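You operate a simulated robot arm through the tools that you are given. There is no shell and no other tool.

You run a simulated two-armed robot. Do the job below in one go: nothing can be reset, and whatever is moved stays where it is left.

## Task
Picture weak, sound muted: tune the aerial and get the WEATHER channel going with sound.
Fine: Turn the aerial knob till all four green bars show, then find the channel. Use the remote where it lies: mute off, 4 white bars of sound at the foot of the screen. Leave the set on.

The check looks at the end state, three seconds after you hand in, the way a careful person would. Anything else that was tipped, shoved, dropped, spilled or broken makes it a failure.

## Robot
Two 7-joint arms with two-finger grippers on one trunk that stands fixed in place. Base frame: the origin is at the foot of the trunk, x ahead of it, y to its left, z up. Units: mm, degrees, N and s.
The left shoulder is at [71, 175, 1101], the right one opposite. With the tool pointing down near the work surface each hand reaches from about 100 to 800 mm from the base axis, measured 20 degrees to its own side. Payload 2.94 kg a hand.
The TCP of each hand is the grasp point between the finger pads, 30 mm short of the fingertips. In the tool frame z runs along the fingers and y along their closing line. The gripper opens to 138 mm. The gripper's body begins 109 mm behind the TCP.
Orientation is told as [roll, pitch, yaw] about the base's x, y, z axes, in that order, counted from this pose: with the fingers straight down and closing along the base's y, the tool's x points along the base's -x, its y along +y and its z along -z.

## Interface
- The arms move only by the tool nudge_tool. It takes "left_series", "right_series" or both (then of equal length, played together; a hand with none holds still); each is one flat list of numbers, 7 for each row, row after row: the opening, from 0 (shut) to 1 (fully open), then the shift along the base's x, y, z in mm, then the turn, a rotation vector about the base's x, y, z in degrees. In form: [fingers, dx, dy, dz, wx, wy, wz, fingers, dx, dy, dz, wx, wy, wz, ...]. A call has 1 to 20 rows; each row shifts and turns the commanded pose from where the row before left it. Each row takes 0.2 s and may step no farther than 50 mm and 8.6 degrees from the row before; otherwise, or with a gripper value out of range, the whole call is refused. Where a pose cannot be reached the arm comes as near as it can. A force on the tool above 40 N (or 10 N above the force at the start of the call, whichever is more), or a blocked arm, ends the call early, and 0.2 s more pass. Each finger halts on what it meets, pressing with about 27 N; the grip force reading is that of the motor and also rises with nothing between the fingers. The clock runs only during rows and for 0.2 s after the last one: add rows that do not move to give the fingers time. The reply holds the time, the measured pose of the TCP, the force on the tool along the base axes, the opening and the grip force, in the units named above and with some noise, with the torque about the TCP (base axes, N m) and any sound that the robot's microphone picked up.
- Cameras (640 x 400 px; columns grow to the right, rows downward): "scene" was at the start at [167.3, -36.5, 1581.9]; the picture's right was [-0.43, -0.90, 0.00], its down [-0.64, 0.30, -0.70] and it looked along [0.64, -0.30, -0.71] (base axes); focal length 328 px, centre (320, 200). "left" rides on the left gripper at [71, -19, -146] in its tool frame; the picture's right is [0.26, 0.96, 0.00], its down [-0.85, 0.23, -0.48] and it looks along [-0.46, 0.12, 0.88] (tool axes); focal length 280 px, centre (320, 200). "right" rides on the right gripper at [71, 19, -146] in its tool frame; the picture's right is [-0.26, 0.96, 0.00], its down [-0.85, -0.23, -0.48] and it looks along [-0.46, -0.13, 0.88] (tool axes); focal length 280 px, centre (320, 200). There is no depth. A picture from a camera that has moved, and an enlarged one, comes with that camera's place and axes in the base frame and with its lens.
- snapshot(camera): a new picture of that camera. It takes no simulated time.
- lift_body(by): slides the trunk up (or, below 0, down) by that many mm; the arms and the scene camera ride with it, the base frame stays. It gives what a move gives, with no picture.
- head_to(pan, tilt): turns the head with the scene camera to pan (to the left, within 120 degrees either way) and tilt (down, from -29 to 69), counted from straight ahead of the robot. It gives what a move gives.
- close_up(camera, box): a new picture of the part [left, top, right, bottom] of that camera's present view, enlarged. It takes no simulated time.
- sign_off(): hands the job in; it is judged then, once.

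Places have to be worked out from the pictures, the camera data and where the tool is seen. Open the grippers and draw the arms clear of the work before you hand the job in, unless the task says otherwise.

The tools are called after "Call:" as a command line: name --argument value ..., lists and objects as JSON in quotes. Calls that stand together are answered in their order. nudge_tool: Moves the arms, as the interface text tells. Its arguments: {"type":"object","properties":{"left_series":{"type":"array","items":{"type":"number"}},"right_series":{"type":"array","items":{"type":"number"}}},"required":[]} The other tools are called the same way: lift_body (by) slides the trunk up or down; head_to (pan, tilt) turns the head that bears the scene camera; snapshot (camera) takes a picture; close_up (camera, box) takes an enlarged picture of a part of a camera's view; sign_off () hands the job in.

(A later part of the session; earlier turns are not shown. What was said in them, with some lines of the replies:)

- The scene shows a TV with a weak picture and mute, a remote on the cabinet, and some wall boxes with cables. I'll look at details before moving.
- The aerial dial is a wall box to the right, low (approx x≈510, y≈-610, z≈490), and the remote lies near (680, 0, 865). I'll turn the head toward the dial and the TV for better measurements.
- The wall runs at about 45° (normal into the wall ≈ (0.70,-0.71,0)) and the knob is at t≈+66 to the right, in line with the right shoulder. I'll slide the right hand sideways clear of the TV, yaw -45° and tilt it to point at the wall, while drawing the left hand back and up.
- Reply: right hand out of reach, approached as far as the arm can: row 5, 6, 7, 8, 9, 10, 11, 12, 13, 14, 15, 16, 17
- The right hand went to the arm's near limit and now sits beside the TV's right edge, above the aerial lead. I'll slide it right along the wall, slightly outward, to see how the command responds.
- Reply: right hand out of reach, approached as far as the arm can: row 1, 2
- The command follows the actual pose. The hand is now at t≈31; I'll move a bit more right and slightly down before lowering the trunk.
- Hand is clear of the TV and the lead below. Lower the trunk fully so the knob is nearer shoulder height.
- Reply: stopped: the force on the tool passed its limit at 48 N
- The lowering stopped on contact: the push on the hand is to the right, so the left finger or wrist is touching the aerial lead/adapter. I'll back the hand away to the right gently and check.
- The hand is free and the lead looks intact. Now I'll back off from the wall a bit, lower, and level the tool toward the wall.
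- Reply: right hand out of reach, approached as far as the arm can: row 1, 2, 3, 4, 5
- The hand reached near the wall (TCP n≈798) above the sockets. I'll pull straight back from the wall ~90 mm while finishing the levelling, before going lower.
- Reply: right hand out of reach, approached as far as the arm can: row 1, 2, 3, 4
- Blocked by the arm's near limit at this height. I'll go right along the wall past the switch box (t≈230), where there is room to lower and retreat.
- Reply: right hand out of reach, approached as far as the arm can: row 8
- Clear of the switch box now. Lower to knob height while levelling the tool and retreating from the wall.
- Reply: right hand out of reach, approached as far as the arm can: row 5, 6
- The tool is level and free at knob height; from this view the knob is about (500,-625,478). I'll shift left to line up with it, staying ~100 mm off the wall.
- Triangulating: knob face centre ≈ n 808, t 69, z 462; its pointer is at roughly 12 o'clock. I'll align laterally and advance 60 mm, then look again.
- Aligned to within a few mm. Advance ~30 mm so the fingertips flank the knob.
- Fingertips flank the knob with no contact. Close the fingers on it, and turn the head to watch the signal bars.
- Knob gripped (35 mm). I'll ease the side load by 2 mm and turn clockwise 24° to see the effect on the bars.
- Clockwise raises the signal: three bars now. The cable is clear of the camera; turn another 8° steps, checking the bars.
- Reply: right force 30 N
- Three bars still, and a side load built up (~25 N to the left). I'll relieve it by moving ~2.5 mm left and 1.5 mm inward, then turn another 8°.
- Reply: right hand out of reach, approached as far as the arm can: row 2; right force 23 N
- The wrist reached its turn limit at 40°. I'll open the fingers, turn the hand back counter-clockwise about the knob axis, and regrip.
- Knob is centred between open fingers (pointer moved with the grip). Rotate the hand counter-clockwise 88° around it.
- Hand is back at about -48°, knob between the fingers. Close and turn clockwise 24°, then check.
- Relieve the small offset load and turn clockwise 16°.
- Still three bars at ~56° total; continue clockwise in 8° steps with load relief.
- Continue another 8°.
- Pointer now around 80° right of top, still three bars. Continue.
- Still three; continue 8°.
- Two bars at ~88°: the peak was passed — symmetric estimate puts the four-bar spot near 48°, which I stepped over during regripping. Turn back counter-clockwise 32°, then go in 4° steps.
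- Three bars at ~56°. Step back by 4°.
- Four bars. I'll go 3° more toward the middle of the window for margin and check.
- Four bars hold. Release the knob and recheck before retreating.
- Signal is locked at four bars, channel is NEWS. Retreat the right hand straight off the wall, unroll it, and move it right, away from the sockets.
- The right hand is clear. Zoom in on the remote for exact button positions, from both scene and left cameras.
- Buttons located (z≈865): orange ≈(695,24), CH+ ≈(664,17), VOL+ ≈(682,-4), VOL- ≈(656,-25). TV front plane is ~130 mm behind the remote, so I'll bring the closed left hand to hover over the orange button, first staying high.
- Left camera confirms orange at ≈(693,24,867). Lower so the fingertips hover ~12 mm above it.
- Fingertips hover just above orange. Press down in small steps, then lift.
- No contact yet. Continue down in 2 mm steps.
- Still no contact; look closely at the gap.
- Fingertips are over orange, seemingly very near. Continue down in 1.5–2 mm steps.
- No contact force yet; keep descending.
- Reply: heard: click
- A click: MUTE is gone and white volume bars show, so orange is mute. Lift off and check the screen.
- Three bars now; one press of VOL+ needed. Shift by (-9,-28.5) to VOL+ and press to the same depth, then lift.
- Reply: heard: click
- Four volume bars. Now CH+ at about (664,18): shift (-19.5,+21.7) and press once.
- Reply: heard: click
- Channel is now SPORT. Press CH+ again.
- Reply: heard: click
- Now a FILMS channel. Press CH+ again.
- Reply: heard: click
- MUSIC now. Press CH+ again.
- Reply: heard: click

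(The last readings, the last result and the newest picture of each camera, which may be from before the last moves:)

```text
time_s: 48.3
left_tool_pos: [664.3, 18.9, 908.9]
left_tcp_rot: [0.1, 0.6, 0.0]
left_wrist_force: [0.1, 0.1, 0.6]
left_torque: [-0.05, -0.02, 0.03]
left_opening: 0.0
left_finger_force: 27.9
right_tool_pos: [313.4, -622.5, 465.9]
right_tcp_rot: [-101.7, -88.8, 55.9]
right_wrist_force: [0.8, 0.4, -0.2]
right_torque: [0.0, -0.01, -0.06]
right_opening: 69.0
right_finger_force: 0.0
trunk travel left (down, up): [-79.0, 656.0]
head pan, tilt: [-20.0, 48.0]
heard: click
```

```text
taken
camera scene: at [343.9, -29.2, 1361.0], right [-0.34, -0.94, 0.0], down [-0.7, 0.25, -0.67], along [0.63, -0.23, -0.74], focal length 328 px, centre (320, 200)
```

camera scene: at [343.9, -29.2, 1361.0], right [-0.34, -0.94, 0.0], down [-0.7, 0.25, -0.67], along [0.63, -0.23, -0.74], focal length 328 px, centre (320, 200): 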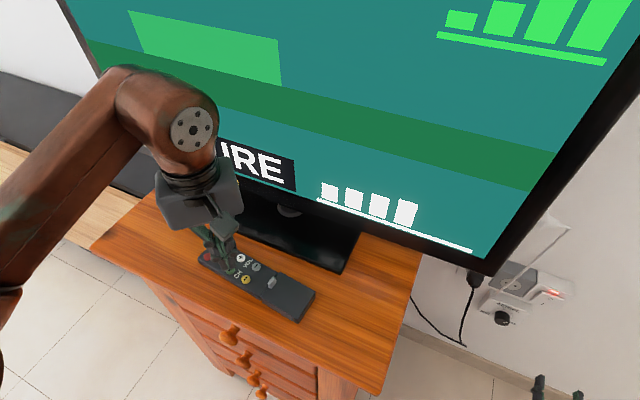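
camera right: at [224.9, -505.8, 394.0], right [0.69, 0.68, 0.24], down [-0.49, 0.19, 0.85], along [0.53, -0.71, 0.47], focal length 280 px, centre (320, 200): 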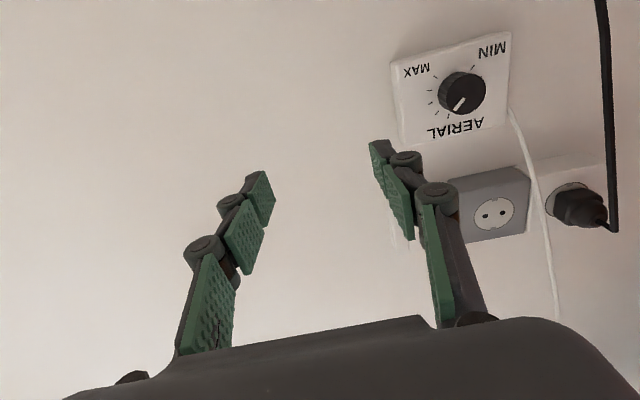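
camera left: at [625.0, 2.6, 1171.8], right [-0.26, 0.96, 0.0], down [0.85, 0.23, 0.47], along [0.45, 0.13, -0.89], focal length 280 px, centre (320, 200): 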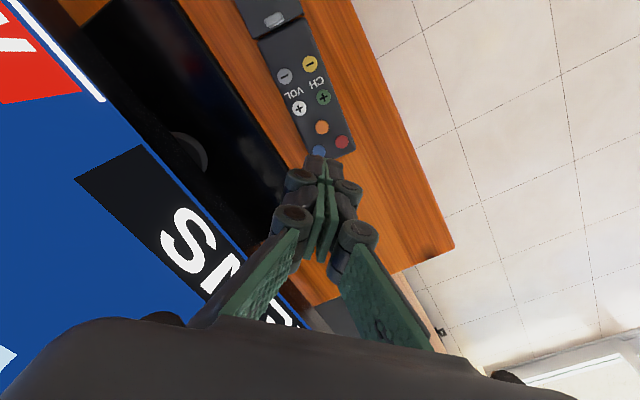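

NATURE now. Press CH+ again.

Call:
nudge_tool --left_series '[0, 0, 0, -12, 0, 0, 0, 0, 0, 0, -6, 0, 0, 0, 0, 0, 0, -3, 0, 0, 0, 0, 0, 0, -2, 0, 0, 0, 0, 0, 0, 6, 0, 0, 0, 0, 0, 0, 17, 0, 0, 0]'

Call:
snapshot --camera "scene"

```text
time_s: 49.7
left_tool_pos: [664.6, 17.5, 908.6]
left_tcp_rot: [0.2, 0.7, 0.1]
left_wrist_force: [-0.4, 0.4, 0.2]
left_torque: [-0.01, -0.03, -0.02]
left_opening: 0.0
left_finger_force: 27.2
right_tool_pos: [314.0, -622.4, 466.2]
right_tcp_rot: [-101.7, -88.8, 55.9]
right_wrist_force: [0.1, -0.7, -0.3]
right_torque: [-0.02, 0.01, -0.02]
right_opening: 68.9
right_finger_force: 0.0
trunk travel left (down, up): [-79.0, 656.0]
head pan, tilt: [-20.0, 48.0]
heard: click
```

```text
taken
camera scene: at [343.9, -29.2, 1361.0], right [-0.34, -0.94, 0.0], down [-0.7, 0.25, -0.67], along [0.63, -0.23, -0.74], focal length 328 px, centre (320, 200)
```

scene: 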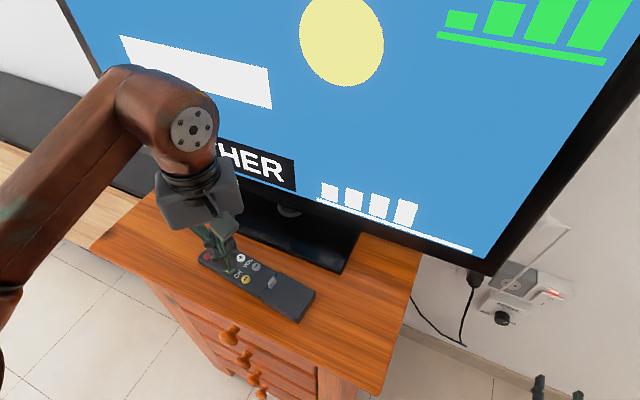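

WEATHER is showing with four volume bars and four signal bars. Lift the left hand straight up and retreat, then open the gripper.

Call:
nudge_tool --left_series '[0, 0, 0, 40, 0, 0, 0, 0, 0, 0, 40, 0, 0, 0, 0, 0, 0, 40, 0, 0, 0, 0, 0, 0, 40, 0, 0, 0, 0, -34.4, 16.3, 0, 0, 0, 0, 0, -34.4, 16.3, 0, 0, 0, 0, 0, -34.4, 16.3, 0, 0, 0, 0, 0, -34.4, 16.3, 0, 0, 0, 0, 0, -34.4, 16.3, 0, 0, 0, 0, 0, -34.4, 16.3, 0, 0, 0, 0, 0, -34.4, 16.3, 0, 0, 0, 0, 0, -34.4, 16.3, 0, 0, 0, 0, 0.5, -34.4, 16.3, 0, 0, 0, 0, 1, 0, 0, 0, 0, 0, 0, 1, 0, 0, 0, 0, 0, 0, 1, 0, 0, 0, 0, 0, 0, 1, 0, 0, 0, 0, 0, 0, 1, 0, 0, 0, 0, 0, 0, 1, 0, 0, 0, 0, 0, 0]' --right_series '[0.5, 0, 0, 0, 0, 0, 0, 0.5, 0, 0, 0, 0, 0, 0, 0.5, 0, 0, 0, 0, 0, 0, 0.5, 0, 0, 0, 0, 0, 0, 0.5, 0, 0, 0, 0, 0, 0, 0.5, 0, 0, 0, 0, 0, 0, 0.5, 0, 0, 0, 0, 0, 0, 0.5, 0, 0, 0, 0, 0, 0, 0.5, 0, 0, 0, 0, 0, 0, 0.7, 0, 0, 0, 0, 0, 0, 1, 0, 0, 0, 0, 0, 0, 1, 0, 0, 0, 0, 0, 0, 1, 0, 0, 0, 0, 0, 0, 1, 0, 0, 0, 0, 0, 0, 1, 0, 0, 0, 0, 0, 0, 1, 0, 0, 0, 0, 0, 0, 1, 0, 0, 0, 0, 0, 0, 1, 0, 0, 0, 0, 0, 0, 1, 0, 0, 0, 0, 0, 0]'

Call:
snapshot --camera "scene"

Call:
snapshot --camera "right"

Call:
close_up --camera "scene" --box '[180, 225, 330, 335]'

```text
time_s: 53.7
left_tool_pos: [354.2, 165.1, 1068.5]
left_tcp_rot: [0.0, 0.7, 0.1]
left_wrist_force: [-0.6, -0.4, 0.0]
left_torque: [-0.02, -0.02, 0.02]
left_opening: 138.0
left_finger_force: 0.2
right_tool_pos: [312.0, -622.7, 467.3]
right_tcp_rot: [-101.7, -88.8, 56.0]
right_wrist_force: [0.3, 0.3, 0.0]
right_torque: [-0.01, 0.0, 0.01]
right_opening: 138.2
right_finger_force: 0.1
trunk travel left (down, up): [-79.0, 656.0]
head pan, tilt: [-20.0, 48.0]
```

```text
taken
camera scene: at [344.0, -28.9, 1361.0], right [-0.34, -0.94, 0.0], down [-0.7, 0.25, -0.67], along [0.63, -0.23, -0.74], focal length 328 px, centre (320, 200)
```

scene: 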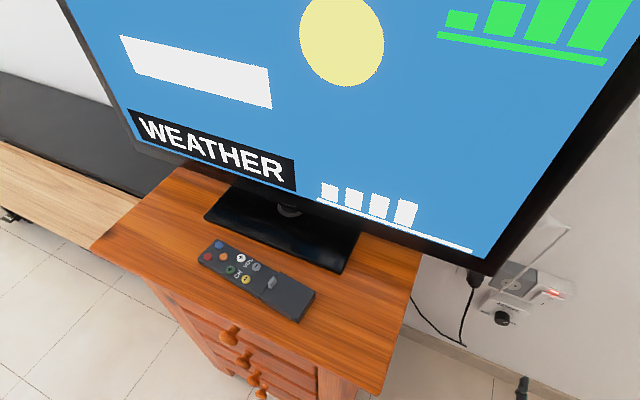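

```text
taken
camera right: at [224.8, -505.9, 394.0], right [0.69, 0.68, 0.24], down [-0.49, 0.19, 0.85], along [0.53, -0.71, 0.47], focal length 280 px, centre (320, 200)
```

right: 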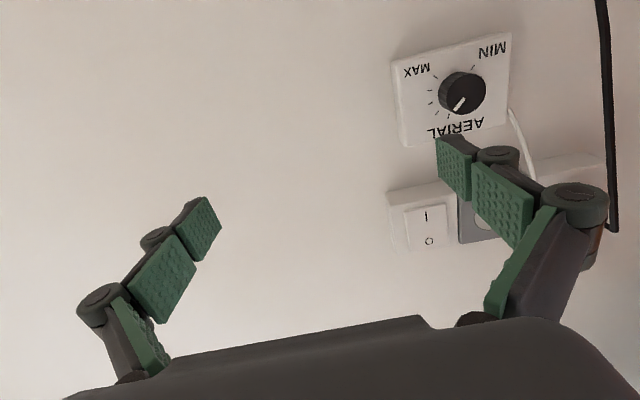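

```text
3.64 times, centred on (255, 280) of scene
camera zoom: at [344.0, -28.9, 1361.0], right [-0.34, -0.94, 0.0], down [-0.7, 0.25, -0.67], along [0.63, -0.23, -0.74], focal length 1193 px, centre (556, -91)
```

zoom: 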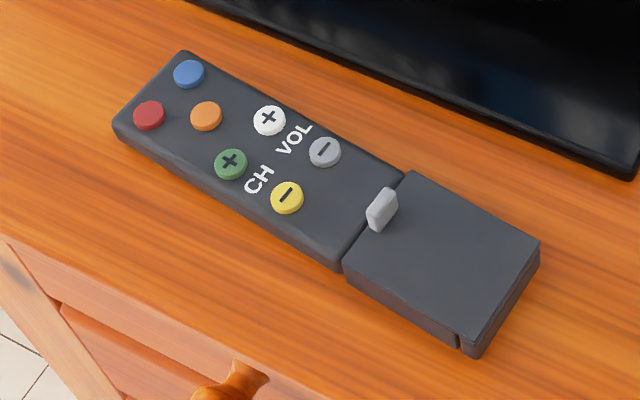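

Everything reads right: WEATHER, four signal bars, four volume bars, mute off, remote unmoved. I'll draw the right hand a little further from the wall sockets before handing in.

Call:
nudge_tool --right_series '[1, -24, 4, 0, 0, 0, 0, 1, -24, 4, 0, 0, 0, 0, 1, -24, 4, 0, 0, 0, 0]'

Call:
head_to --pan -38 --tilt 35

Call:
snapshot --camera "scene"

Call:
snapshot --camera "right"

```text
time_s: 54.5
left_tool_pos: [354.8, 164.1, 1068.4]
left_tcp_rot: [-0.1, 0.7, 0.1]
left_wrist_force: [-0.2, 0.2, 0.5]
left_torque: [0.0, 0.02, 0.02]
left_opening: 137.9
left_finger_force: 0.0
right_tool_pos: [240.9, -609.7, 466.6]
right_tcp_rot: [-103.6, -88.9, 57.8]
right_wrist_force: [-0.6, 0.7, -0.5]
right_torque: [-0.02, 0.04, -0.02]
right_opening: 137.8
right_finger_force: 0.1
trunk travel left (down, up): [-79.0, 656.0]
head pan, tilt: [-20.0, 48.0]
```

```text
time_s: 55.3
left_tool_pos: [355.0, 164.9, 1069.2]
left_tcp_rot: [0.0, 0.7, 0.0]
left_wrist_force: [0.0, 0.5, -0.1]
left_torque: [0.01, 0.01, -0.04]
left_opening: 138.1
left_finger_force: 0.1
right_tool_pos: [240.2, -611.2, 465.9]
right_tcp_rot: [-102.0, -89.0, 56.1]
right_wrist_force: [-0.4, -0.7, -0.1]
right_torque: [0.03, 0.04, 0.02]
right_opening: 137.9
right_finger_force: 0.1
trunk travel left (down, up): [-79.0, 656.0]
head pan, tilt: [-38.0, 35.0]
```

```text
taken
camera scene: at [339.3, -56.1, 1379.9], right [-0.61, -0.79, 0.0], down [-0.45, 0.35, -0.82], along [0.65, -0.5, -0.57], focal length 328 px, centre (320, 200)
```

scene: 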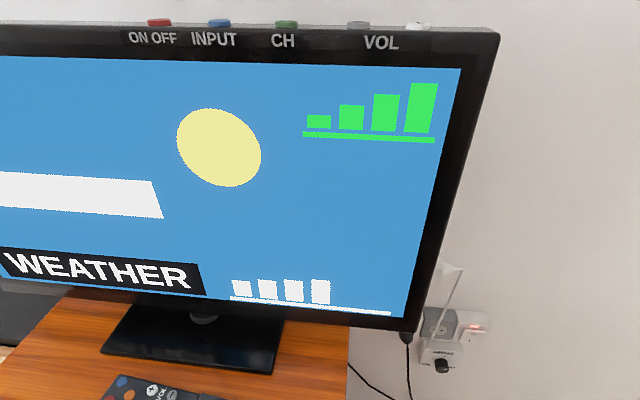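

```text
taken
camera right: at [152.3, -494.3, 393.7], right [0.69, 0.68, 0.24], down [-0.49, 0.19, 0.85], along [0.53, -0.71, 0.47], focal length 280 px, centre (320, 200)
```

right: 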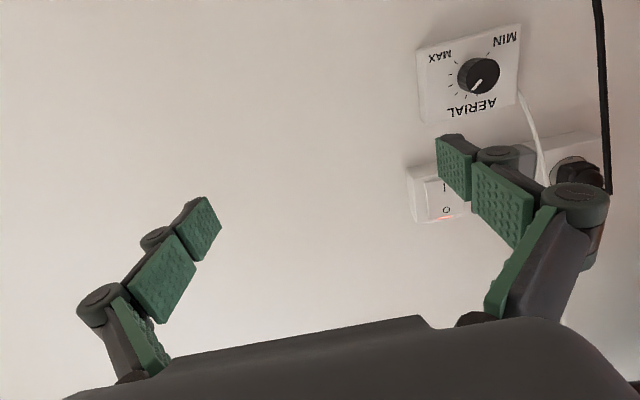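

The screen shows WEATHER, four green bars and four white volume bars; both hands are open and clear. Handing in.

Call:
sign_off

```text
The job is handed in.
```

The TV is on the WEATHER channel with mute off. All four green aerial bars and four white volume bars show. I handed it in with the set on, both grippers open and both arms drawn clear.

- **Aerial:** The four-bar spot is narrow. I overshot it once and turned the knob back; the bars held after I let go.
- **Remote:** I pressed the buttons where it lay. A final close-up shows it had not moved.
- **Contact:** While I was lowering the trunk, the right hand caught something beside the TV and the move stopped at 48 N. It was most likely the white aerial lead. I backed off straight away. In later pictures the lead and its plug looked undamaged and still connected, and the signal reads full.
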